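You operate a simulated robot arm through the tools that you are given. There is no shell and no other tool. Be economical: measure what you need, move in short steps, check, and stop when the job is done.

The job below is to be done with a simulated robot arm. You get a single attempt, and the scene is never put back.

TASK
Fit the yellow guard, switch the mains on and start the belt forward.
Fine: the guard goes over the drum bearing, before the mains go on.

The check looks at the end state, three seconds after you hand in, the way a careful person would. Anything else that was tipped, shoved, dropped, spilled or broken makes it a failure.

THE ROBOT
A 7-joint arm with a two-finger parallel gripper on a trunk, on a base that drives. Base frame: it is fixed to the floor where the robot stands at the start and does not move with it; the origin is under the middle of the robot, x ahead of it, y to its left, z up; the surface under the hand at the start is at about z = 520. Units: mm, rad, N and s.
With the tool pointing down near the work surface it reaches from about 100 to 860 mm from the robot's upright axis, wherever it stands. Its first joint turns from -2.897 to 2.897 rad. Places, roughly: belt direction switch [400, -300, 1000]; belt main switch [400, -400, 900]; conveyor belt [700, -1300, 500]. Payload 1.57 kg.
The tool frame sits at the grasp point between the pads (the TCP): z along the fingers, y along the line on which they close. The tips reach 30 mm beyond it. The gripper opens to 110 mm. The fingers are 24 mm wide and 12 mm thick; the gripper's body (48 by 112 mm) begins 78 mm behind the TCP.
Orientation is told as [roll, pitch, yaw] about the base's x, y, z axes, in that order, counted from this pose: with the fingers straight down and closing along the base's y, the tool's x points along the base's -x, its y along +y and its z along -z.

THE INTERFACE
- The arm moves only by the tool nudge_tool. Its argument "moves" is a list of rows, each a list of 7 numbers: the shift along the tool's x, y, z in mm, then the turn, a rotation vector about the tool's x, y, z in rad, then the finger opening in mm, from 0 to 110. In form: [[x, y, z, rx, ry, rz, fingers], ...]. A call has 1 to 8 rows; each row shifts and turns the commanded pose from where the row before left it, along the tool's axes as they then stand. A row lasts 0.2 s, in which the tool goes at most 50 mm and 0.15 rad; a call with a longer step from one row to the next is refused whole, and so is a gripper value outside its range. A pose out of reach is approached as far as the arm can. The call stops where the force on the tool passes 40 N (or 10 N more than at its start, if that is more) or the arm is blocked; 0.2 s more then pass. The fingers move at their own pace (about 108 mm/s each) and stop on an object; they squeeze with about 27 N. The grip force told is the motor's: it shows also when the fingers shut on nothing. Time passes only in rows, and 0.2 s behind the last, so rows that do not move let the fingers close. It gives the time, the measured TCP pose, the force on the tool (base axes), the opening and the grip force at its end, in the units of the frame above (readings bear some noise), with the torque about the TCP (base axes, N m) and any sound that the robot's microphone picked up.
- Cameras (640 x 400 px; columns grow to the right, rows downward): "scene" is now at [435.3, 122.3, 1395.9]; the picture's right is [-0.99, -0.10, 0.00], its down [-0.08, 0.75, -0.66] and it looks along [0.07, -0.66, -0.75] (base axes); focal length 214 px, centre (320, 200). "wrist" rides on the gripper at [70, 16, -141] in the tool frame; the picture's right is [-0.23, 0.97, 0.00], its down [-0.85, -0.20, -0.48] and it looks along [-0.47, -0.11, 0.88] (tool axes); focal length 222 px, centre (320, 200). There is no depth. A picture from a camera that has moved, and an enlarged one, comes with that camera's place and axes in the base frame and with its lens.
- capture(camera): a new picture of that camera. No time passes.
- move_column(by): slides the trunk up (or, below 0, down) by that many mm; the arm and the scene camera ride with it, the base frame stays. It gives what a move gives, with no picture.
- steer(legs): drives the robot by 1 to 6 legs, each [ahead, left, turn to the left] in mm, mm and rad, along the robot's own axes; the way and the turn of a leg run together, so that a leg with both is an arc; at most 1500 mm and 3.142 rad a leg. The arm and the cameras ride along, it lands a little off, and it stops where it bumps. It gives what a move gives.
- aim_head(pan, tilt): turns the head with the scene camera to pan (to the left, within 1.798 rad either way) and tilt (down, from -0.506 to 1.204), counted from straight ahead of the robot. It gives what a move gives.
- enlarge(camera, box): a new picture of the part [left, top, right, bottom] of that camera's present view, enlarged. No time passes.
- close_job(): hands the job in; it is judged then, once.

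Work in short steps. Places have to be worked out from the pictures, the camera data and where the tool is seen: move nearer, look again, correct. Check each grasp and each placing, and mend what went wrong. You have 120 turns and 98 pictures in all, those below and enlarged ones among them. Open the gripper and draw the arm clear of the work before you hand the job in, unless the task says otherwise; then end with one line.

The tools are called as name(argument=value, ...) on one line, values as JSON. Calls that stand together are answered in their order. nudge_tool: Moves the arm, as the interface text tells. Its arguments: {"type":"object","properties":{"moves":{"type":"array"}},"required":["moves"]} The other tools are called the same way: move_column (by) slides the trunk up or down; steer (legs) drives the base; aim_head (pan, tilt) turns the head that bears the scene camera; capture (camera) takes a picture; enlarge (camera, box) takes an enlarged picture of a part of a camera's view; close_job () hands the job in.

At the start:

```text
clock: 0.0
position: [539.3, -197.4, 1348.1]
ee_rot: [0.031, -0.003, 0.002]
contact_force: [0.7, 1.1, -0.2]
ft_torque: [-0.01, 0.01, 0.0]
opening: 109.8
gripper_force: 0.0
trunk travel left (down, up): [-450.0, 160.0]
robot x, y, heading: [-2.7, -0.3, 0.001]
head pan, tilt: [-1.468, 0.848]
```

scene: 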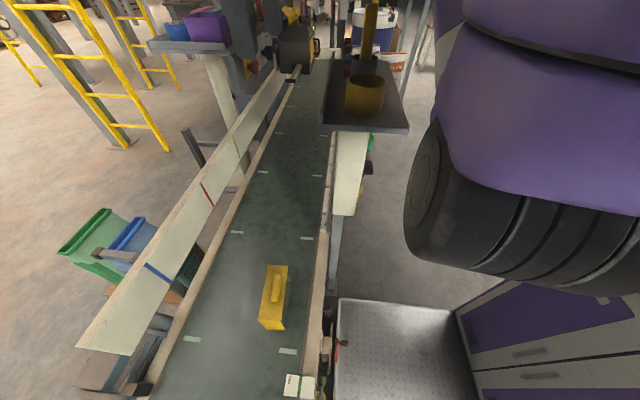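
wrist: 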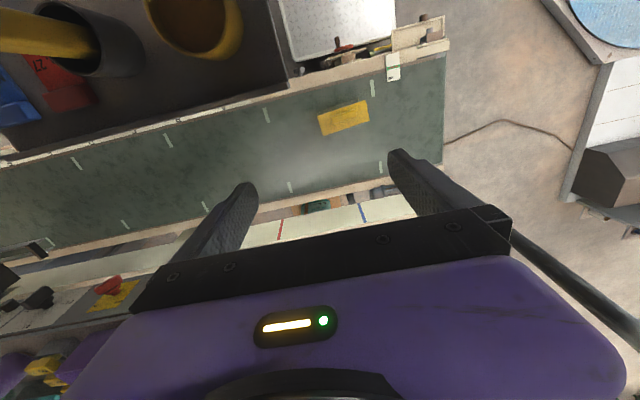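

The yellow block with a handle on the belt seems to be the guard. I look closer at the belt's near end and the far end for the switches and drum bearing.

enlarge(camera="scene", box=[180, 200, 420, 400])

enlarge(camera="scene", box=[240, 0, 440, 125])

enlarge(camera="wrist", box=[0, 200, 240, 400])

enlarge(camera="wrist", box=[260, 0, 460, 125])

```text
2.00 times, centred on (300, 300) of scene
camera zoom: at [435.3, 122.3, 1395.9], right [-0.99, -0.1, 0.0], down [-0.08, 0.75, -0.66], along [0.07, -0.66, -0.75], focal length 429 px, centre (360, 0)
```

zoom: 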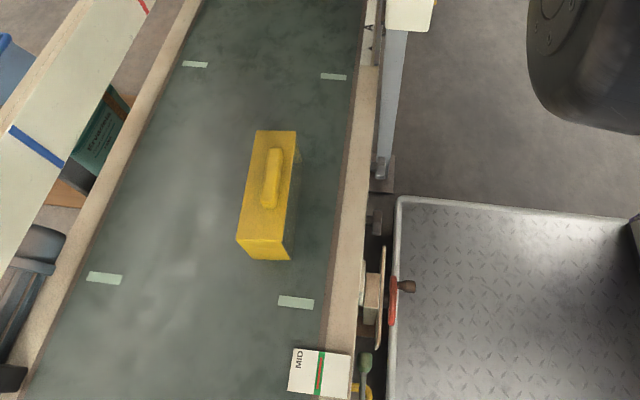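

```text
3.20 times, centred on (340, 62) of scene
camera zoom: at [435.3, 122.3, 1395.9], right [-0.99, -0.1, 0.0], down [-0.08, 0.75, -0.66], along [0.07, -0.66, -0.75], focal length 686 px, centre (256, 640)
```

zoom: 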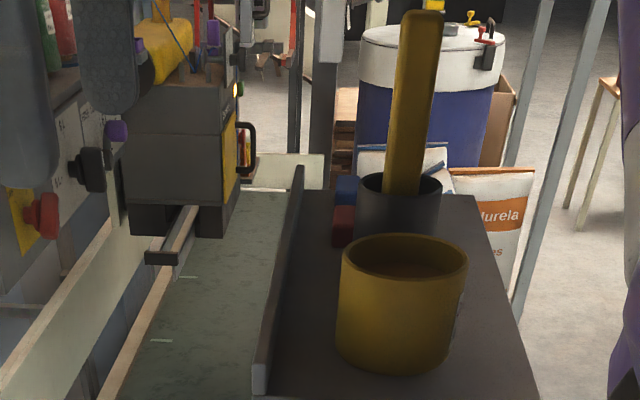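

```text
2.00 times, centred on (120, 300) of wrist
camera zoom: at [469.5, -186.5, 1490.1], right [0.23, 0.97, 0.03], down [0.85, -0.21, 0.48], along [0.47, -0.08, -0.88], focal length 444 px, centre (720, 0)
```

zoom: 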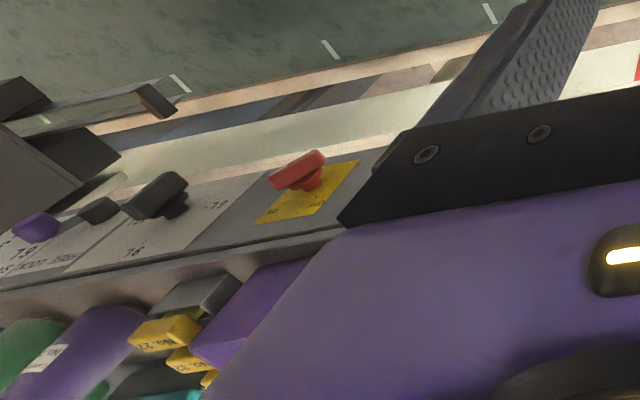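

```text
3.20 times, centred on (360, 62) of wrist
camera zoom: at [469.5, -186.5, 1490.1], right [0.23, 0.97, 0.03], down [0.85, -0.21, 0.48], along [0.47, -0.08, -0.88], focal length 711 px, centre (192, 640)
```

zoom: 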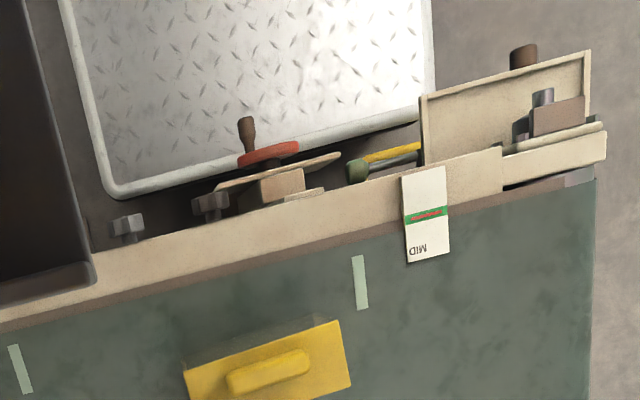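

I pan the head to see the near belt end with the bearing, and then the panel on the far side.

aim_head(pan=-0.9, tilt=0.5)

capture(camera="scene")

aim_head(pan=-1.0, tilt=1.2)

capture(camera="scene")

```text
clock: 1.0
position: [539.5, -197.5, 1350.3]
ee_rot: [0.033, -0.004, 0.0]
contact_force: [1.3, -0.6, -0.7]
ft_torque: [-0.05, 0.01, -0.03]
opening: 110.0
gripper_force: 0.0
trunk travel left (down, up): [-450.0, 160.0]
robot x, y, heading: [-4.8, -1.8, 0.005]
head pan, tilt: [-0.901, 0.499]
```

```text
91 pictures are left
camera scene: at [483.7, 128.8, 1425.7], right [-0.78, -0.62, 0.0], down [-0.3, 0.38, -0.88], along [0.54, -0.69, -0.48], focal length 214 px, centre (320, 200)
```

scene: 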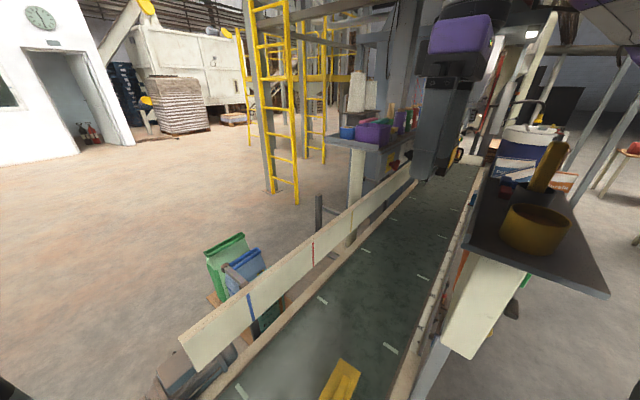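

```text
clock: 2.0
position: [540.5, -199.0, 1349.9]
ee_rot: [0.034, -0.004, 0.001]
contact_force: [-0.7, 0.3, 0.2]
ft_torque: [-0.05, 0.0, -0.01]
opening: 110.0
gripper_force: 0.1
trunk travel left (down, up): [-450.0, 160.0]
robot x, y, heading: [0.6, -0.9, 0.004]
head pan, tilt: [-1.0, 1.201]
```

```text
90 pictures are left
camera scene: at [457.5, 153.1, 1372.1], right [-0.84, -0.54, 0.0], down [-0.5, 0.78, -0.36], along [0.2, -0.31, -0.93], focal length 214 px, centre (320, 200)
```

scene: 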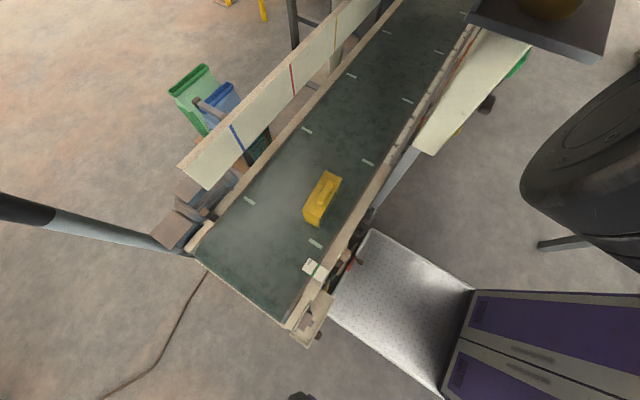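

enlarge(camera="scene", box=[270, 160, 400, 360])

enlarge(camera="scene", box=[130, 160, 270, 270])

```text
2.00 times, centred on (335, 260) of scene
camera zoom: at [457.5, 153.1, 1372.1], right [-0.84, -0.54, 0.0], down [-0.5, 0.78, -0.36], along [0.2, -0.31, -0.93], focal length 429 px, centre (290, 80)
```

zoom: 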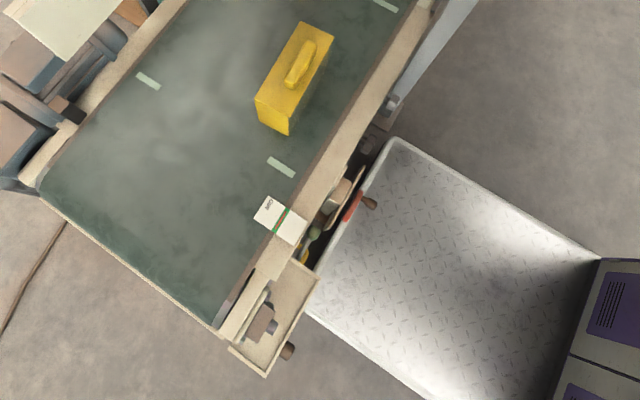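

```text
3.64 times, centred on (200, 215) of scene
camera zoom: at [457.5, 153.1, 1372.1], right [-0.84, -0.54, 0.0], down [-0.5, 0.78, -0.36], along [0.2, -0.31, -0.93], focal length 780 px, centre (756, 146)
```

zoom: 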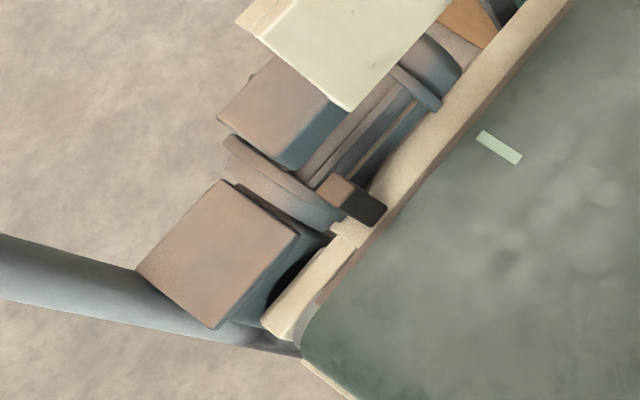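

The drum bearing sits at the belt's near end at about (440, 280, 510), guard at (630, -125). I bring the wrist camera above the bearing for a look.

nudge_tool(moves=[[13, 29, 33, 0, 0, 0, 110], [13, 29, 33, 0, 0, 0, 110], [13, 29, 33, 0, 0, 0, 110], [13, 29, 33, 0, 0, 0, 110], [13, 29, 33, 0, 0, 0, 110], [13, 29, 33, 0, 0, 0, 110], [13, 29, 33, 0, 0, 0, 110], [13, 29, 33, 0, 0, 0, 110]])

nudge_tool(moves=[[13, 29, 33, 0, 0, 0, 110], [13, 29, 33, 0, 0, 0, 110], [13, 29, 33, 0, 0, 0, 110], [13, 29, 33, 0, 0, 0, 110], [13, 29, 33, 0, 0, 0, 110], [13, 29, 33, 0, 0, 0, 110], [13, 29, 33, 0, 0, 0, 110], [13, 29, 33, 0, 0, 0, 110]])

capture(camera="wrist")

```text
clock: 3.9
position: [549.3, 23.6, 1180.9]
ee_rot: [0.029, -0.004, 0.001]
contact_force: [0.4, -0.4, 0.0]
ft_torque: [0.05, -0.01, 0.0]
opening: 110.3
gripper_force: 0.1
out of reach, approached as far as the arm can: row 4, 5, 6, 7, 8
trunk travel left (down, up): [-450.0, 160.0]
robot x, y, heading: [2.4, 3.4, -0.002]
head pan, tilt: [-1.0, 1.201]
```

```text
clock: 5.7
position: [492.8, 279.5, 942.3]
ee_rot: [0.03, -0.002, 0.0]
contact_force: [0.2, -1.1, -0.5]
ft_torque: [0.03, 0.0, -0.01]
opening: 110.2
gripper_force: 0.1
out of reach, approached as far as the arm can: row 1, 2, 3, 4
trunk travel left (down, up): [-450.0, 160.0]
robot x, y, heading: [-0.5, 1.1, 0.001]
head pan, tilt: [-1.0, 1.201]
```

```text
87 pictures are left
camera wrist: at [423.5, 291.7, 1082.8], right [0.23, 0.97, 0.03], down [0.85, -0.21, 0.48], along [0.47, -0.08, -0.88], focal length 222 px, centre (320, 200)
```

wrist: 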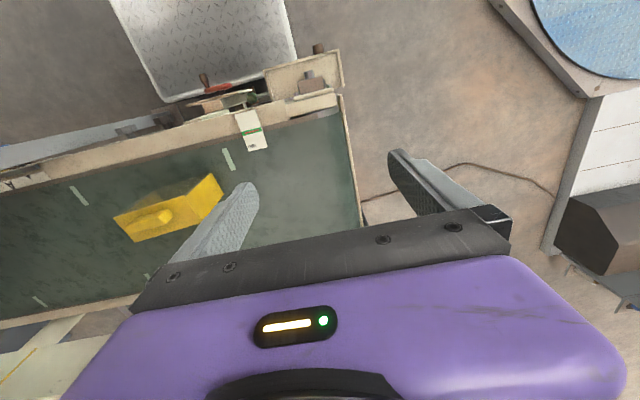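

Wrist camera is too high; I lower the trunk 200 and move the hand back toward the robot for a closer look.

move_column(by=-200)

nudge_tool(moves=[[35, 0, 0, 0, 0, 0, 110], [35, 0, 0, 0, 0, 0, 110], [35, 0, 0, 0, 0, 0, 110], [35, 0, 0, 0, 0, 0, 110]])

capture(camera="wrist")

capture(camera="scene")

```text
clock: 7.8
position: [494.1, 279.2, 741.2]
ee_rot: [0.032, -0.001, 0.0]
contact_force: [-0.3, 0.1, 0.4]
ft_torque: [-0.01, 0.01, -0.03]
opening: 109.9
gripper_force: 0.1
trunk travel left (down, up): [-250.0, 360.0]
robot x, y, heading: [-0.1, 1.9, 0.001]
head pan, tilt: [-1.0, 1.201]
```

```text
clock: 8.8
position: [353.9, 282.4, 745.4]
ee_rot: [0.031, -0.003, 0.002]
contact_force: [-0.3, 0.1, -0.7]
ft_torque: [0.01, 0.02, -0.03]
opening: 110.1
gripper_force: 0.2
trunk travel left (down, up): [-250.0, 360.0]
robot x, y, heading: [-2.8, 0.4, 0.001]
head pan, tilt: [-1.0, 1.201]
```

```text
86 pictures are left
camera wrist: at [283.7, 293.4, 886.0], right [0.23, 0.97, 0.03], down [0.85, -0.21, 0.48], along [0.47, -0.08, -0.88], focal length 222 px, centre (320, 200)
```

wrist: 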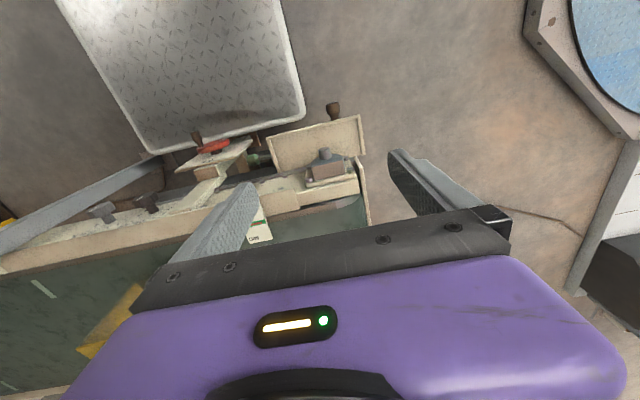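

```text
85 pictures are left
camera scene: at [457.7, 152.9, 1172.0], right [-0.84, -0.54, 0.0], down [-0.5, 0.78, -0.36], along [0.2, -0.3, -0.93], focal length 214 px, centre (320, 200)
```

scene: 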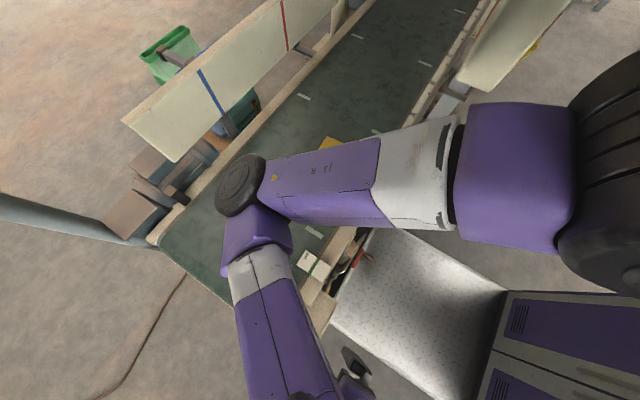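

enlarge(camera="wrist", box=[160, 80, 400, 250])

```text
2.35 times, centred on (280, 165) of wrist
camera zoom: at [283.7, 293.4, 886.0], right [0.23, 0.97, 0.03], down [0.85, -0.21, 0.48], along [0.47, -0.08, -0.88], focal length 523 px, centre (414, 282)
```

zoom: 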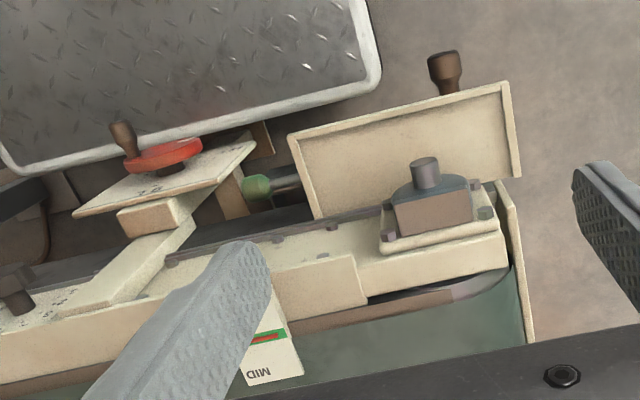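

The bearing is a pillow block with a nipple on the frame's end, around (438, 284, 495). I go lower and closer for a sharper second view to triangulate.

nudge_tool(moves=[[30, -10, 25, 0, 0, 0, 110], [30, -10, 25, 0, 0, 0, 110], [10, -10, 25, 0, 0, 0, 110], [0, -10, 25, 0, 0, 0, 110]])

capture(camera="wrist")

enlarge(camera="wrist", box=[240, 80, 480, 230])

```text
clock: 9.8
position: [284.0, 242.8, 641.8]
ee_rot: [0.033, -0.006, 0.002]
contact_force: [-0.6, 0.6, 0.7]
ft_torque: [-0.02, -0.02, 0.0]
opening: 110.0
gripper_force: 0.1
trunk travel left (down, up): [-250.0, 360.0]
robot x, y, heading: [0.6, 2.0, 0.005]
head pan, tilt: [-1.0, 1.201]
```

```text
83 pictures are left
camera wrist: at [213.0, 255.0, 782.3], right [0.22, 0.97, 0.03], down [0.85, -0.21, 0.48], along [0.47, -0.08, -0.88], focal length 222 px, centre (320, 200)
```

wrist: 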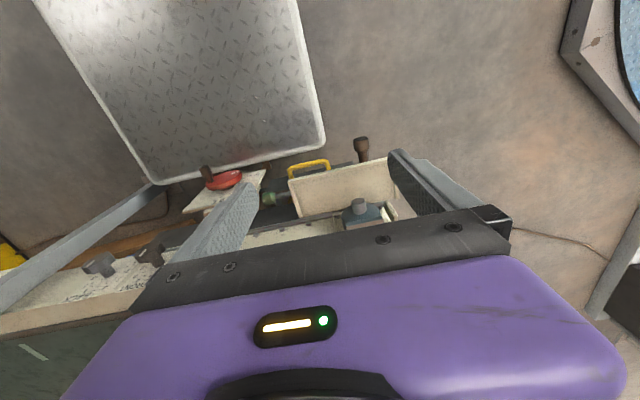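

```text
2.67 times, centred on (360, 155) of wrist
camera zoom: at [213.0, 255.0, 782.3], right [0.22, 0.97, 0.03], down [0.85, -0.21, 0.48], along [0.47, -0.08, -0.88], focal length 592 px, centre (213, 320)
```

zoom: 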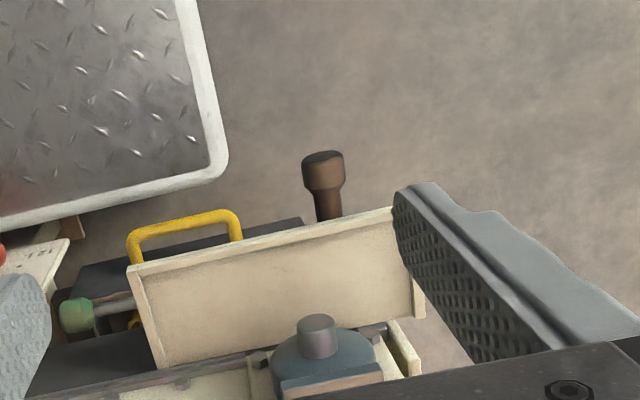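

There's something with a yellow loop handle behind the tan plate. I tilt the hand to view this from the robot's side before deciding what's what.

nudge_tool(moves=[[20, -15, 0, 0, -0.12, 0, 110], [20, -15, 0, 0, -0.12, 0, 110], [20, -15, 0, 0, -0.12, 0, 110], [10, -15, 0, 0, -0.12, 0, 110]])

capture(camera="wrist")

enlarge(camera="wrist", box=[200, 100, 440, 250])

```text
clock: 10.8
position: [284.9, 238.9, 536.1]
ee_rot: [0.034, -0.48, -0.01]
contact_force: [0.8, 0.9, 0.5]
ft_torque: [-0.03, -0.01, 0.02]
opening: 110.1
gripper_force: 0.0
out of reach, approached as far as the arm can: row 2, 3, 4
trunk travel left (down, up): [-250.0, 360.0]
robot x, y, heading: [0.6, 0.7, -0.001]
head pan, tilt: [-1.0, 1.201]
```

```text
81 pictures are left
camera wrist: at [159.2, 251.4, 628.9], right [0.2, 0.97, 0.14], down [0.54, -0.22, 0.81], along [0.82, -0.09, -0.57], focal length 222 px, centre (320, 200)
```

wrist: 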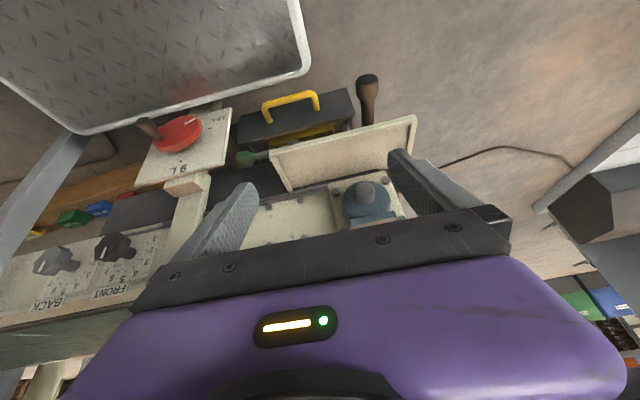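

```text
2.67 times, centred on (320, 175) of wrist
camera zoom: at [159.2, 251.4, 628.9], right [0.2, 0.97, 0.14], down [0.54, -0.22, 0.81], along [0.82, -0.09, -0.57], focal length 592 px, centre (320, 267)
```

zoom: 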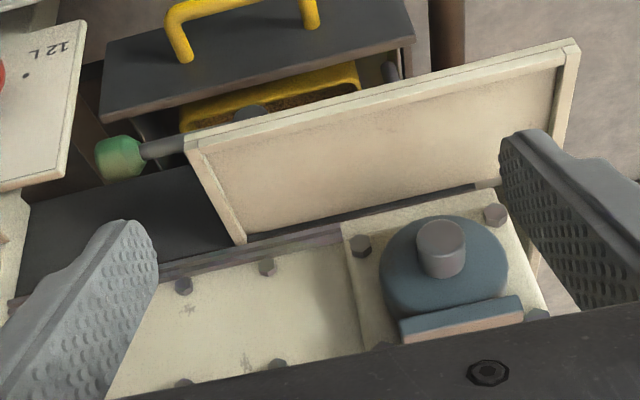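

That loop handle is on a separate box below; the yellow block on the belt is the guard. I level and raise the hand, then look toward the panel under the grey shelf for the switches.

nudge_tool(moves=[[0, 0, -40, 0, 0.12, 0, 110], [0, 0, -40, 0, 0.12, 0, 110], [0, 0, -40, 0, 0.12, 0, 110], [0, 0, -40, 0, 0.12, 0, 110], [0, 0, -40, 0, 0, 0, 110]])

aim_head(pan=-1.6, tilt=0.4)

capture(camera="scene")

```text
clock: 12.0
position: [239.3, 253.1, 715.9]
ee_rot: [0.03, -0.002, 0.004]
contact_force: [0.2, 1.1, -1.2]
ft_torque: [0.03, -0.02, -0.01]
opening: 110.0
gripper_force: 0.1
out of reach, approached as far as the arm can: row 4, 5
trunk travel left (down, up): [-250.0, 360.0]
robot x, y, heading: [1.0, -0.9, -0.002]
head pan, tilt: [-1.0, 1.201]
```

```text
clock: 13.2
position: [238.0, 253.1, 712.8]
ee_rot: [0.029, -0.004, 0.004]
contact_force: [0.6, 0.0, 0.1]
ft_torque: [-0.02, -0.01, 0.02]
opening: 110.4
gripper_force: 0.3
trunk travel left (down, up): [-250.0, 360.0]
robot x, y, heading: [0.1, -0.4, 0.0]
head pan, tilt: [-1.6, 0.4]
```

```text
79 pictures are left
camera scene: at [424.5, 107.7, 1234.8], right [-1.0, 0.03, 0.0], down [0.01, 0.39, -0.92], along [-0.03, -0.92, -0.39], focal length 214 px, centre (320, 200)
```

scene: 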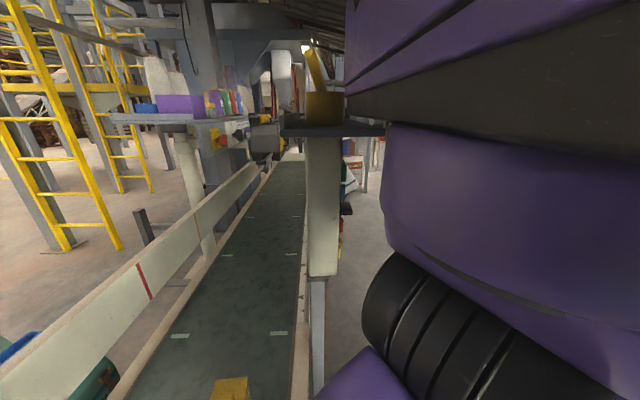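

The near panel (edge-on at x≈350–400, y≈-400) carries the switches on its robot-facing side; I'll see it later. First the guard: move the hand above it and turn 90° to look.

nudge_tool(moves=[[-33, -37, -5, 0, 0, 0, 110], [-33, -37, -5, 0, 0, 0, 110], [-33, -37, -5, 0, 0, 0, 110], [-33, -37, -5, 0, 0, 0, 110], [-33, -37, -5, 0, 0, 0, 110], [-33, -37, 0, 0, 0, 0, 110], [-33, -37, 0, 0, 0, 0, 110], [-33, -37, 0, 0, 0, 0, 110]])

nudge_tool(moves=[[0, 0, 0, 0, 0, 0.14, 110], [0, 0, 0, 0, 0, 0.14, 110], [0, 0, 0, 0, 0, 0.14, 110], [0, 0, 0, 0, 0, 0.14, 110], [0, 0, 0, 0, 0, 0.14, 110], [0, 0, 0, 0, 0, 0.14, 110], [0, 0, 0, 0, 0, 0.14, 110], [0, 0, 0, 0, 0, 0.14, 110]])

nudge_tool(moves=[[0, 0, 0, 0, 0, 0.15, 110], [0, 0, 0, 0, 0, 0.15, 110], [0, 0, 0, 0, 0, 0.15, 110], [0, 0, 0, 0, 0, 0, 110]])

capture(camera="wrist")

```text
clock: 14.9
position: [514.7, 94.4, 641.0]
ee_rot: [0.033, -0.005, 0.006]
contact_force: [0.4, 0.3, 0.7]
ft_torque: [0.01, -0.01, 0.01]
opening: 110.1
gripper_force: 0.0
out of reach, approached as far as the arm can: row 1, 2, 3, 4, 5, 6
trunk travel left (down, up): [-250.0, 360.0]
robot x, y, heading: [2.6, -1.1, 0.005]
head pan, tilt: [-1.6, 0.4]
```

```text
clock: 16.8
position: [516.4, 92.2, 639.9]
ee_rot: [0.017, 0.025, -1.12]
contact_force: [0.2, -1.4, 0.6]
ft_torque: [0.03, 0.02, 0.0]
opening: 110.1
gripper_force: 0.1
trunk travel left (down, up): [-250.0, 360.0]
robot x, y, heading: [-0.2, 2.6, -0.001]
head pan, tilt: [-1.6, 0.4]
```

```text
clock: 17.8
position: [515.5, 93.4, 639.8]
ee_rot: [0.004, 0.031, -1.57]
contact_force: [-0.2, -0.3, -0.6]
ft_torque: [0.01, 0.04, -0.01]
opening: 110.1
gripper_force: 0.0
trunk travel left (down, up): [-250.0, 360.0]
robot x, y, heading: [-0.6, -1.6, -0.003]
head pan, tilt: [-1.6, 0.4]
```

```text
78 pictures are left
camera wrist: at [531.6, 157.7, 783.0], right [0.97, -0.23, 0.0], down [-0.2, -0.87, 0.45], along [-0.1, -0.44, -0.89], focal length 222 px, centre (320, 200)
```

wrist: 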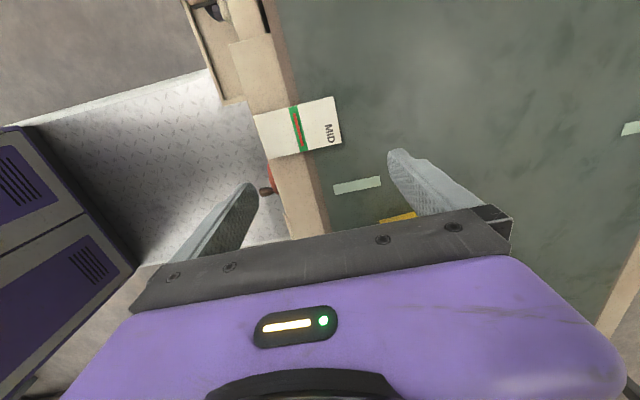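

Now tool x ≈ base +y, tool y ≈ base +x. I move over the guard, a bit higher.

nudge_tool(moves=[[-20, 18, -20, 0, 0, 0, 110], [-20, 18, -20, 0, 0, 0, 110], [-20, 18, -20, 0, 0, 0, 110], [-20, 18, -20, 0, 0, 0, 110], [-20, 18, 0, 0, 0, 0, 110], [0, 0, 0, 0, 0, 0, 110]])

capture(camera="wrist")

```text
clock: 19.1
position: [608.4, 0.3, 712.3]
ee_rot: [-0.006, 0.043, -1.56]
contact_force: [-0.3, 0.0, 0.3]
ft_torque: [-0.01, -0.01, -0.02]
opening: 110.2
gripper_force: 0.0
trunk travel left (down, up): [-250.0, 360.0]
robot x, y, heading: [-0.3, 2.8, 0.002]
head pan, tilt: [-1.6, 0.4]
```

```text
77 pictures are left
camera wrist: at [625.2, 62.6, 855.5], right [0.98, -0.22, -0.02], down [-0.19, -0.88, 0.44], along [-0.11, -0.43, -0.9], focal length 222 px, centre (320, 200)
```

wrist: 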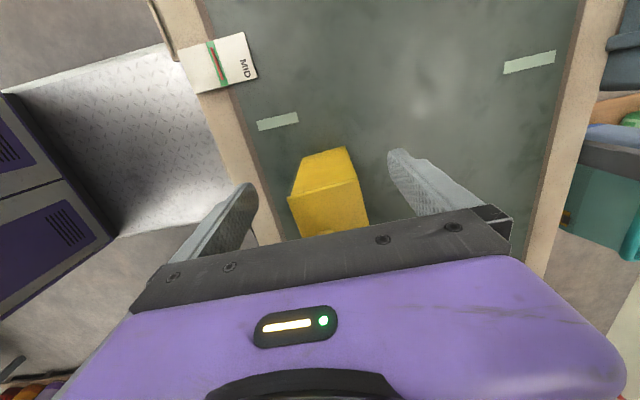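

Guard is partly hidden; I move further -y and up to see it fully.

nudge_tool(moves=[[-40, 3, -20, 0, 0, 0, 110], [-40, 3, -20, 0, 0, 0, 110], [-40, 3, -20, 0, 0, 0, 110], [0, 0, 0, 0, 0, 0, 110]])

enlarge(camera="wrist", box=[200, 50, 440, 250])

```text
clock: 19.9
position: [622.2, -42.1, 745.4]
ee_rot: [-0.019, 0.211, -1.513]
contact_force: [-0.3, -0.1, -0.2]
ft_torque: [-0.02, 0.0, -0.02]
opening: 109.8
gripper_force: 0.0
trunk travel left (down, up): [-250.0, 360.0]
robot x, y, heading: [11.2, 2.3, 0.016]
head pan, tilt: [-1.6, 0.4]
stopped in row 3: the arm was blocked; the commanded pose is now the measured one
```

```text
2.00 times, centred on (320, 150) of wrist
camera zoom: at [638.6, -3.2, 896.6], right [0.98, -0.16, -0.07], down [-0.14, -0.95, 0.29], along [-0.11, -0.28, -0.95], focal length 444 px, centre (320, 300)
```

zoom: 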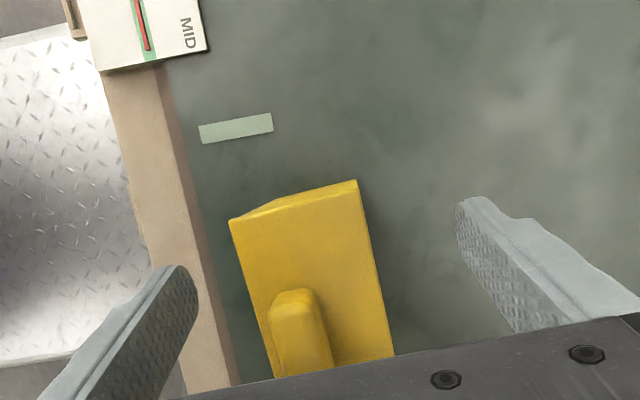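

The arm was blocked by something. I look with the scene camera before moving further.

capture(camera="scene")

aim_head(pan=-1.2, tilt=0.9)

capture(camera="scene")

```text
75 pictures are left
camera scene: at [434.6, 113.6, 1234.8], right [-1.0, 0.01, 0.0], down [0.0, 0.39, -0.92], along [-0.01, -0.92, -0.39], focal length 214 px, centre (320, 200)
```

scene: 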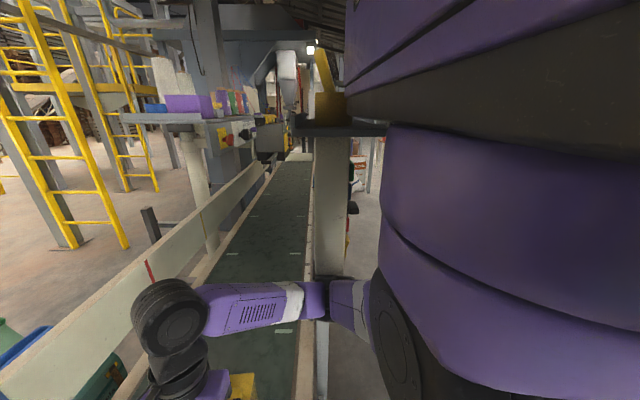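

```text
clock: 20.9
position: [622.4, -42.8, 745.0]
ee_rot: [-0.018, 0.208, -1.515]
contact_force: [-0.2, -0.5, 0.0]
ft_torque: [-0.01, 0.01, -0.02]
opening: 110.1
gripper_force: 0.0
trunk travel left (down, up): [-250.0, 360.0]
robot x, y, heading: [9.0, 1.0, 0.013]
head pan, tilt: [-1.201, 0.901]
```

```text
74 pictures are left
camera scene: at [463.8, 137.0, 1190.6], right [-0.93, -0.37, 0.0], down [-0.29, 0.73, -0.62], along [0.23, -0.58, -0.78], focal length 214 px, centre (320, 200)
```

scene: 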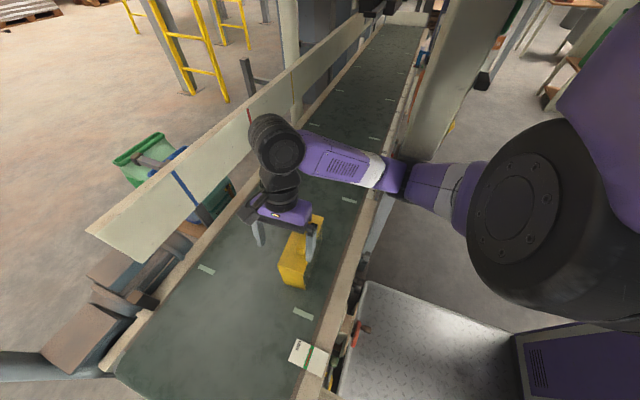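

The forearm/elbow touched the panel column. I back the tool off in +y and level it, and then I'll reposition the base back and left so the arm reaches the guard from the +y side.

nudge_tool(moves=[[35, 0, 0, 0, -0.05, 0, 110], [35, 0, 0, 0, -0.05, 0, 110], [35, 0, 0, 0, -0.05, 0, 110], [35, 0, 0, 0, -0.05, 0, 110], [20, 0, 0, 0, 0, 0, 110], [0, 0, 0, 0, 0, 0, 110]])

steer(legs=[[-120, 0, 0]])

aim_head(pan=0.6, tilt=0.9)

capture(camera="scene")

```text
clock: 22.3
position: [619.5, 100.0, 757.7]
ee_rot: [-0.014, 0.0, -1.515]
contact_force: [-1.3, 0.4, -0.3]
ft_torque: [-0.01, -0.02, 0.0]
opening: 109.9
gripper_force: 0.1
out of reach, approached as far as the arm can: row 4, 5
trunk travel left (down, up): [-250.0, 360.0]
robot x, y, heading: [8.5, 1.1, 0.013]
head pan, tilt: [-1.201, 0.901]
```

```text
clock: 23.6
position: [505.6, 103.5, 756.2]
ee_rot: [-0.012, 0.0, -1.501]
contact_force: [-0.4, 0.1, -0.1]
ft_torque: [-0.02, 0.0, -0.01]
opening: 110.0
gripper_force: 0.0
trunk travel left (down, up): [-250.0, 360.0]
robot x, y, heading: [-104.7, -5.5, 0.016]
head pan, tilt: [-1.201, 0.901]
stopped in leg 1: the robot was blocked; the commanded pose is now the measured one
```

```text
clock: 25.4
position: [505.3, 102.8, 756.8]
ee_rot: [-0.014, 0.0, -1.503]
contact_force: [0.6, -0.2, -0.8]
ft_torque: [-0.04, -0.05, -0.04]
opening: 110.3
gripper_force: 0.1
trunk travel left (down, up): [-250.0, 360.0]
robot x, y, heading: [-102.6, -2.4, 0.017]
head pan, tilt: [0.6, 0.901]
```

```text
73 pictures are left
camera scene: at [380.8, 248.2, 1191.8], right [0.58, -0.82, 0.0], down [-0.64, -0.45, -0.62], along [0.51, 0.36, -0.78], focal length 214 px, centre (320, 200)
```

scene: 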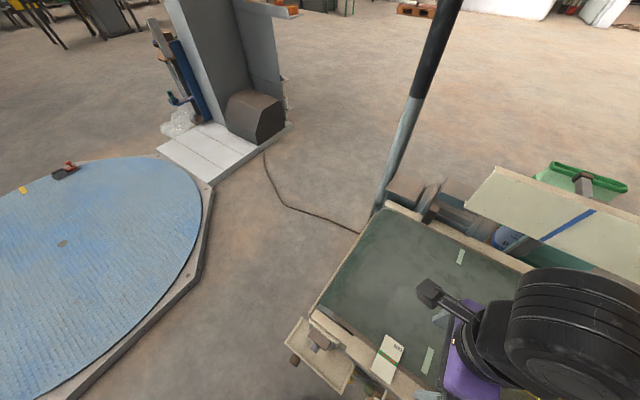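

Reverse stopped at x=-105 by something behind. I look to both sides/back to see what it is.

aim_head(pan=1.79, tilt=0.8)

capture(camera="scene")

aim_head(pan=-1.79, tilt=0.7)

capture(camera="scene")

```text
clock: 26.8
position: [505.9, 103.7, 757.4]
ee_rot: [-0.015, 0.001, -1.503]
contact_force: [0.3, -0.9, -0.3]
ft_torque: [0.01, 0.01, 0.0]
opening: 110.2
gripper_force: 0.1
trunk travel left (down, up): [-250.0, 360.0]
robot x, y, heading: [-104.1, -2.5, 0.015]
head pan, tilt: [1.791, 0.799]
```

```text
72 pictures are left
camera scene: at [300.4, 283.1, 1199.7], right [0.97, 0.23, 0.0], down [0.17, -0.7, -0.7], along [-0.16, 0.68, -0.72], focal length 214 px, centre (320, 200)
```

scene: 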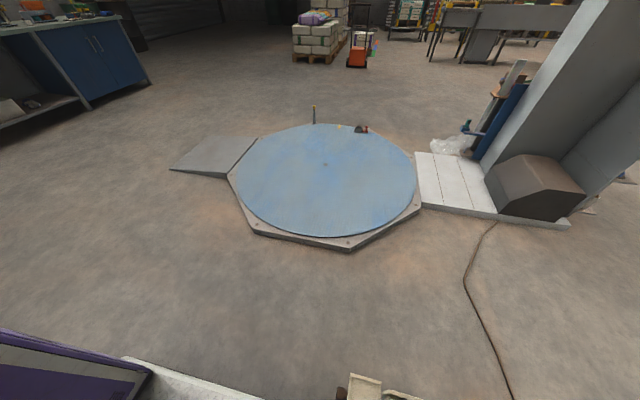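

```text
clock: 29.8
position: [505.5, 101.6, 755.7]
ee_rot: [-0.013, -0.002, -1.503]
contact_force: [-0.5, 0.5, 0.2]
ft_torque: [0.01, 0.04, 0.0]
opening: 109.8
gripper_force: 0.3
trunk travel left (down, up): [-250.0, 360.0]
robot x, y, heading: [-107.0, -4.7, 0.015]
head pan, tilt: [-1.791, 0.7]
```

```text
71 pictures are left
camera scene: at [302.0, 121.4, 1208.0], right [-0.98, 0.2, 0.0], down [0.13, 0.63, -0.77], along [-0.15, -0.75, -0.64], focal length 214 px, centre (320, 200)
```

scene: 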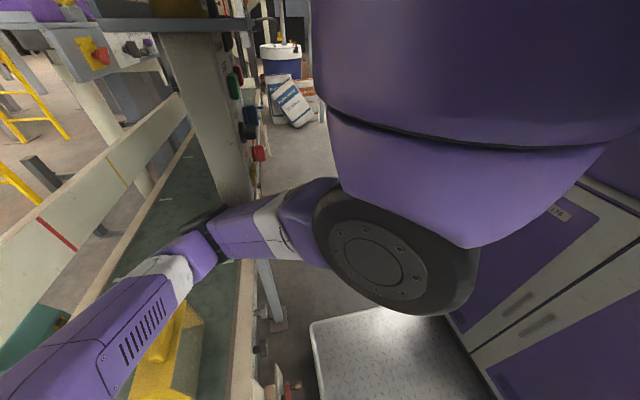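

The elbow sits close to the panel column — likely what blocked. Driving left moves the elbow away from it; left side floor is free.

steer(legs=[[0, 200, 0]])

capture(camera="scene")

```text
clock: 31.4
position: [501.3, 308.6, 755.4]
ee_rot: [-0.014, 0.001, -1.496]
contact_force: [-0.3, 0.0, -0.2]
ft_torque: [0.02, 0.0, -0.01]
opening: 110.3
gripper_force: 0.1
trunk travel left (down, up): [-250.0, 360.0]
robot x, y, heading: [-111.9, 200.3, 0.028]
head pan, tilt: [-1.791, 0.7]
```

```text
70 pictures are left
camera scene: at [297.2, 325.8, 1208.0], right [-0.98, 0.2, 0.0], down [0.13, 0.63, -0.76], along [-0.15, -0.75, -0.64], focal length 214 px, centre (320, 200)
```

scene: 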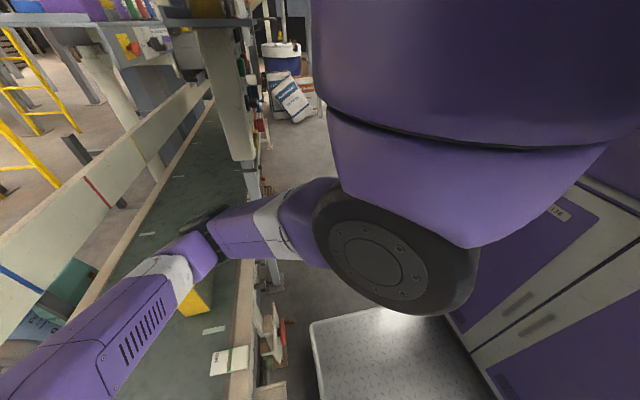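

Clear now. Move the hand toward the guard in small steps.

nudge_tool(moves=[[-42, 14, 0, 0, 0, 0, 110], [-42, 14, 0, 0, 0, 0, 110], [-42, 14, 0, 0, 0, 0, 110], [-42, 14, 0, 0, 0, 0, 110], [-42, 14, 0, 0, 0, 0, 110], [-42, 14, 0, 0, 0, 0, 110], [-42, 14, 0, 0, 0, 0, 110], [-42, 14, 0, 0, 0, 0, 110]])

capture(camera="scene")

capture(camera="wrist")

```text
clock: 33.2
position: [636.6, -19.8, 754.3]
ee_rot: [-0.014, 0.0, -1.494]
contact_force: [-0.1, 0.2, -0.1]
ft_torque: [-0.01, 0.0, 0.01]
opening: 109.8
gripper_force: 0.0
trunk travel left (down, up): [-250.0, 360.0]
robot x, y, heading: [-110.5, 204.2, 0.024]
head pan, tilt: [-1.791, 0.7]
```

```text
69 pictures are left
camera scene: at [297.1, 325.9, 1208.0], right [-0.98, 0.2, 0.0], down [0.13, 0.63, -0.76], along [-0.15, -0.75, -0.64], focal length 214 px, centre (320, 200)
```

scene: 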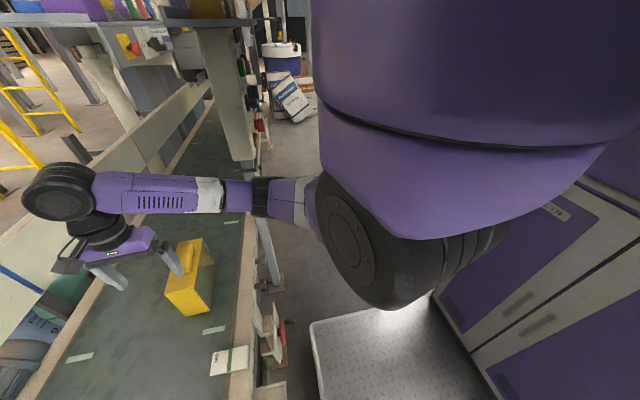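

```text
68 pictures are left
camera wrist: at [649.9, 51.3, 894.1], right [0.99, -0.15, -0.01], down [-0.13, -0.87, 0.48], along [-0.09, -0.47, -0.88], focal length 222 px, centre (320, 200)
```

wrist: 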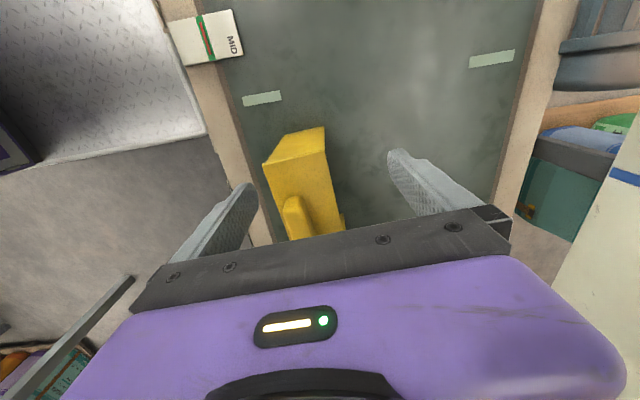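

Triangulating gives guard top z≈635, centre ≈(616,-115), yaw tilt ≈0.1, handle along its length. I move the hand above the handle and check.

nudge_tool(moves=[[-32, -10, 0, 0, 0, -0.03, 110], [-32, -10, 0, 0, 0, 0, 110], [-31, -10, 0, 0, 0, 0, 110], [0, 0, 0, 0, 0, 0, 110]])

capture(camera="wrist")

capture(camera="scene")

```text
clock: 34.2
position: [616.1, -115.8, 753.0]
ee_rot: [-0.012, -0.001, -1.466]
contact_force: [-1.1, 0.0, 0.3]
ft_torque: [-0.03, 0.05, -0.02]
opening: 110.2
gripper_force: 0.0
trunk travel left (down, up): [-250.0, 360.0]
robot x, y, heading: [-109.2, 197.0, 0.021]
head pan, tilt: [-1.791, 0.7]
```

```text
67 pictures are left
camera wrist: at [626.5, -46.4, 893.3], right [0.99, -0.12, -0.01], down [-0.1, -0.87, 0.48], along [-0.07, -0.48, -0.88], focal length 222 px, centre (320, 200)
```

wrist: 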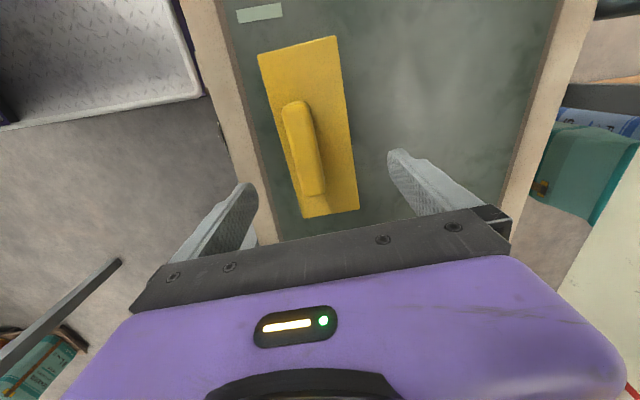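

```text
66 pictures are left
camera scene: at [297.2, 325.7, 1208.0], right [-0.98, 0.2, 0.0], down [0.13, 0.63, -0.76], along [-0.15, -0.75, -0.64], focal length 214 px, centre (320, 200)
```

scene: 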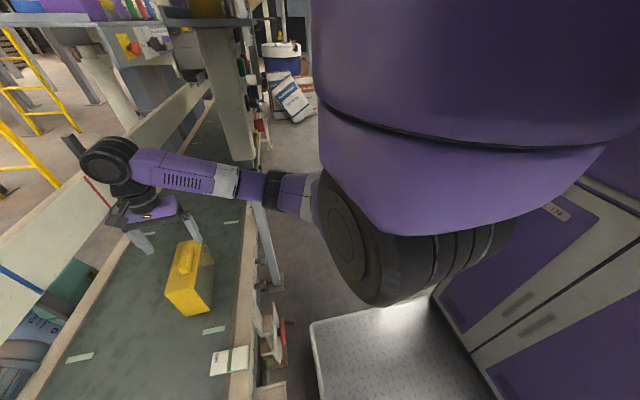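

Guard corners confirm centre (610,-113), 78×192 mm top, z≈635. I descend to z≈695, slightly adjusting x, and look again.

nudge_tool(moves=[[0, -5, 20, 0, 0, 0, 110], [0, -5, 20, 0, 0, 0.02, 110], [0, 0, 20, 0, 0, 0, 110], [0, 0, 0, 0, 0, 0, 110]])

capture(camera="wrist")

```text
clock: 35.2
position: [606.0, -119.1, 695.4]
ee_rot: [-0.016, -0.001, -1.487]
contact_force: [0.5, -0.3, -1.1]
ft_torque: [0.01, -0.01, -0.01]
opening: 110.3
gripper_force: 0.1
trunk travel left (down, up): [-250.0, 360.0]
robot x, y, heading: [-108.2, 198.3, 0.025]
head pan, tilt: [-1.791, 0.7]
```

```text
65 pictures are left
camera wrist: at [617.5, -48.5, 834.1], right [0.99, -0.14, -0.01], down [-0.12, -0.87, 0.48], along [-0.08, -0.47, -0.88], focal length 222 px, centre (320, 200)
```

wrist: 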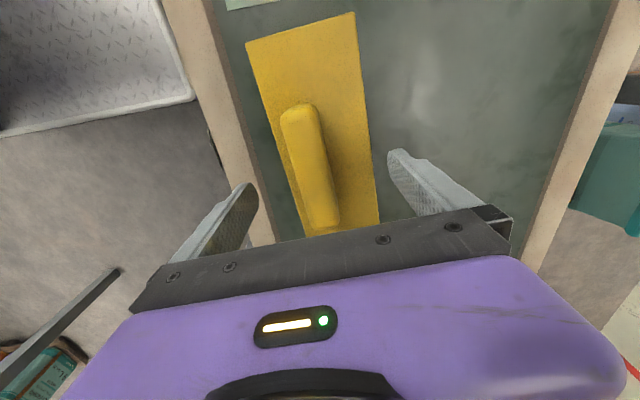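

Handle is well centred between the fingers. Descend 26 mm and close.

nudge_tool(moves=[[0, 0, 13, 0, 0, 0, 110], [0, 0, 13, 0, 0, 0, 110], [0, 0, 0, 0, 0, 0, 110]])

nudge_tool(moves=[[0, 0, 0, 0, 0, 0, 60], [0, 0, 0, 0, 0, 0, 30], [0, 0, 0, 0, 0, 0, 0], [0, 0, 0, 0, 0, 0, 0], [0, 0, 0, 0, 0, 0, 0]])

capture(camera="wrist")

```text
clock: 36.0
position: [605.0, -117.8, 668.9]
ee_rot: [-0.015, 0.0, -1.487]
contact_force: [0.1, -0.2, 0.8]
ft_torque: [0.02, 0.0, -0.01]
opening: 110.1
gripper_force: 0.0
trunk travel left (down, up): [-250.0, 360.0]
robot x, y, heading: [-108.5, 202.6, 0.021]
head pan, tilt: [-1.791, 0.7]
```

```text
clock: 37.2
position: [606.2, -118.3, 670.0]
ee_rot: [-0.013, 0.0, -1.487]
contact_force: [2.0, 0.2, 8.1]
ft_torque: [0.0, -0.03, -0.15]
opening: 71.5
gripper_force: 26.7
trunk travel left (down, up): [-250.0, 360.0]
robot x, y, heading: [-108.8, 198.5, 0.026]
head pan, tilt: [-1.791, 0.7]
```

```text
64 pictures are left
camera wrist: at [618.2, -47.6, 809.5], right [0.99, -0.14, -0.01], down [-0.12, -0.87, 0.48], along [-0.08, -0.48, -0.88], focal length 222 px, centre (320, 200)
```

wrist: 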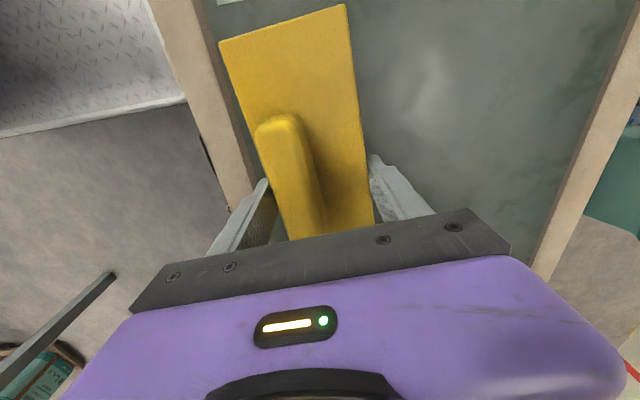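

Opening stopped at 71.5: the fingers took the body's sides rather than the handle, so the top is nearer z≈657. I open, rise 22 mm and re-close on the handle only.

nudge_tool(moves=[[0, 0, 0, 0, 0, 0, 110], [0, 0, 0, 0, 0, 0, 110], [5, 0, -12, 0, 0, 0, 110], [5, 0, -11, 0, 0, 0, 110], [0, 0, 0, 0, 0, 0, 60], [0, 0, 0, 0, 0, 0, 0], [0, 0, 0, 0, 0, 0, 0], [0, 0, 0, 0, 0, 0, 0]])

capture(camera="wrist")

```text
clock: 39.0
position: [605.8, -108.1, 693.5]
ee_rot: [-0.013, -0.003, -1.486]
contact_force: [2.0, 3.3, 18.8]
ft_torque: [0.0, 0.14, -0.38]
opening: 60.9
gripper_force: 26.6
trunk travel left (down, up): [-250.0, 360.0]
robot x, y, heading: [-107.0, 196.9, 0.023]
head pan, tilt: [-1.791, 0.7]
```

```text
63 pictures are left
camera wrist: at [618.1, -37.6, 832.9], right [0.99, -0.14, -0.01], down [-0.12, -0.87, 0.48], along [-0.08, -0.48, -0.88], focal length 222 px, centre (320, 200)
```

wrist: 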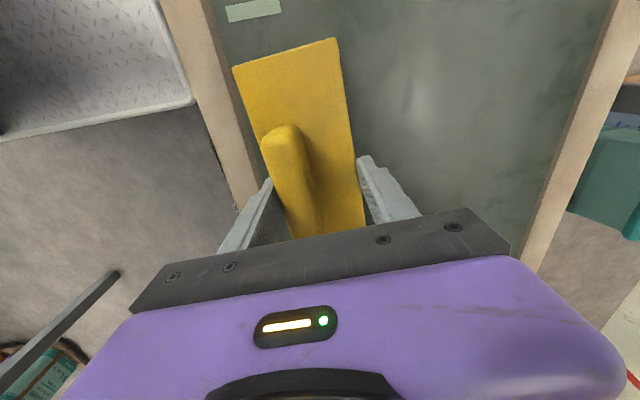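

Still 60.9 mm wide with upward force — not the handle. I look from the scene camera closely.

enlarge(camera="scene", box=[90, 180, 290, 330])

enlarge(camera="wrist", box=[210, 30, 410, 240])

```text
2.67 times, centred on (190, 255) of scene
camera zoom: at [296.8, 325.9, 1208.3], right [-0.98, 0.2, 0.0], down [0.13, 0.63, -0.77], along [-0.15, -0.75, -0.64], focal length 572 px, centre (667, 53)
```

zoom: 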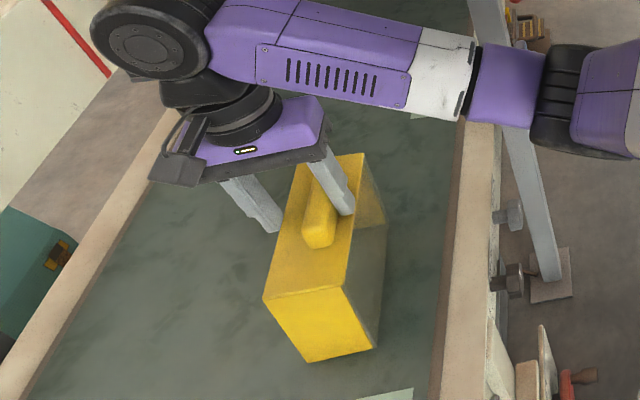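

```text
1.90 times, centred on (310, 135) of wrist
camera zoom: at [618.1, -37.6, 832.9], right [0.99, -0.14, -0.01], down [-0.12, -0.87, 0.48], along [-0.08, -0.48, -0.88], focal length 423 px, centre (339, 324)
```

zoom: 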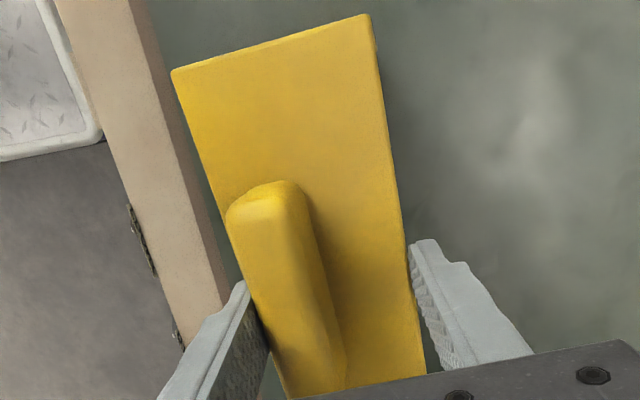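

The handle is offset toward -x from the body's centre and the +x finger caught the body edge. I open, rise 16 mm, shift 15 mm toward -x and close again.

nudge_tool(moves=[[0, 0, 0, 0, 0, 0, 110], [0, 0, 0, 0, 0, 0, 110], [0, 0, -16, 0, 0, 0, 110], [0, -15, 0, 0, 0, 0, 110], [0, 0, 0, 0, 0, 0, 60], [0, 0, 0, 0, 0, 0, 0], [0, 0, 0, 0, 0, 0, 0], [0, 0, 0, 0, 0, 0, 0]])

enlarge(camera="wrist", box=[210, 30, 410, 240])

enlarge(camera="scene", box=[90, 180, 290, 330])

```text
clock: 40.8
position: [591.3, -110.0, 710.0]
ee_rot: [-0.016, 0.002, -1.488]
contact_force: [-0.2, 1.2, 0.6]
ft_torque: [-0.02, -0.11, -0.03]
opening: 23.8
gripper_force: 27.2
trunk travel left (down, up): [-250.0, 360.0]
robot x, y, heading: [-110.4, 199.8, 0.025]
head pan, tilt: [-1.791, 0.7]
```

```text
1.90 times, centred on (310, 135) of wrist
camera zoom: at [603.5, -39.1, 849.0], right [0.99, -0.14, -0.01], down [-0.12, -0.87, 0.48], along [-0.08, -0.47, -0.88], focal length 423 px, centre (339, 324)
```

zoom: 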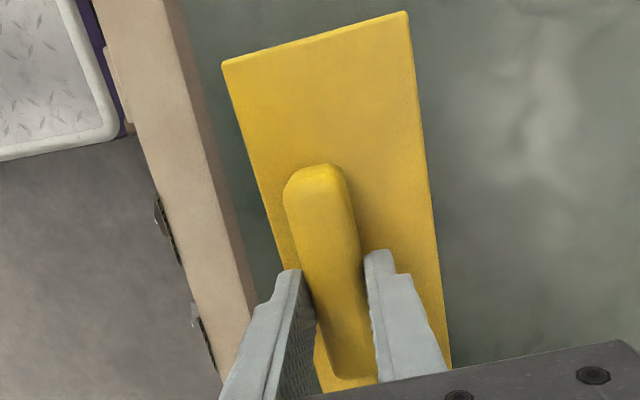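

```text
2.67 times, centred on (190, 255) of scene
camera zoom: at [297.1, 325.7, 1208.1], right [-0.98, 0.2, 0.0], down [0.13, 0.63, -0.76], along [-0.15, -0.75, -0.64], focal length 572 px, centre (667, 53)
```

zoom: 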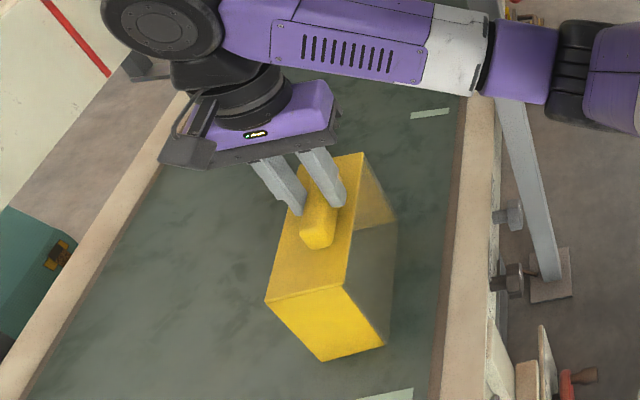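

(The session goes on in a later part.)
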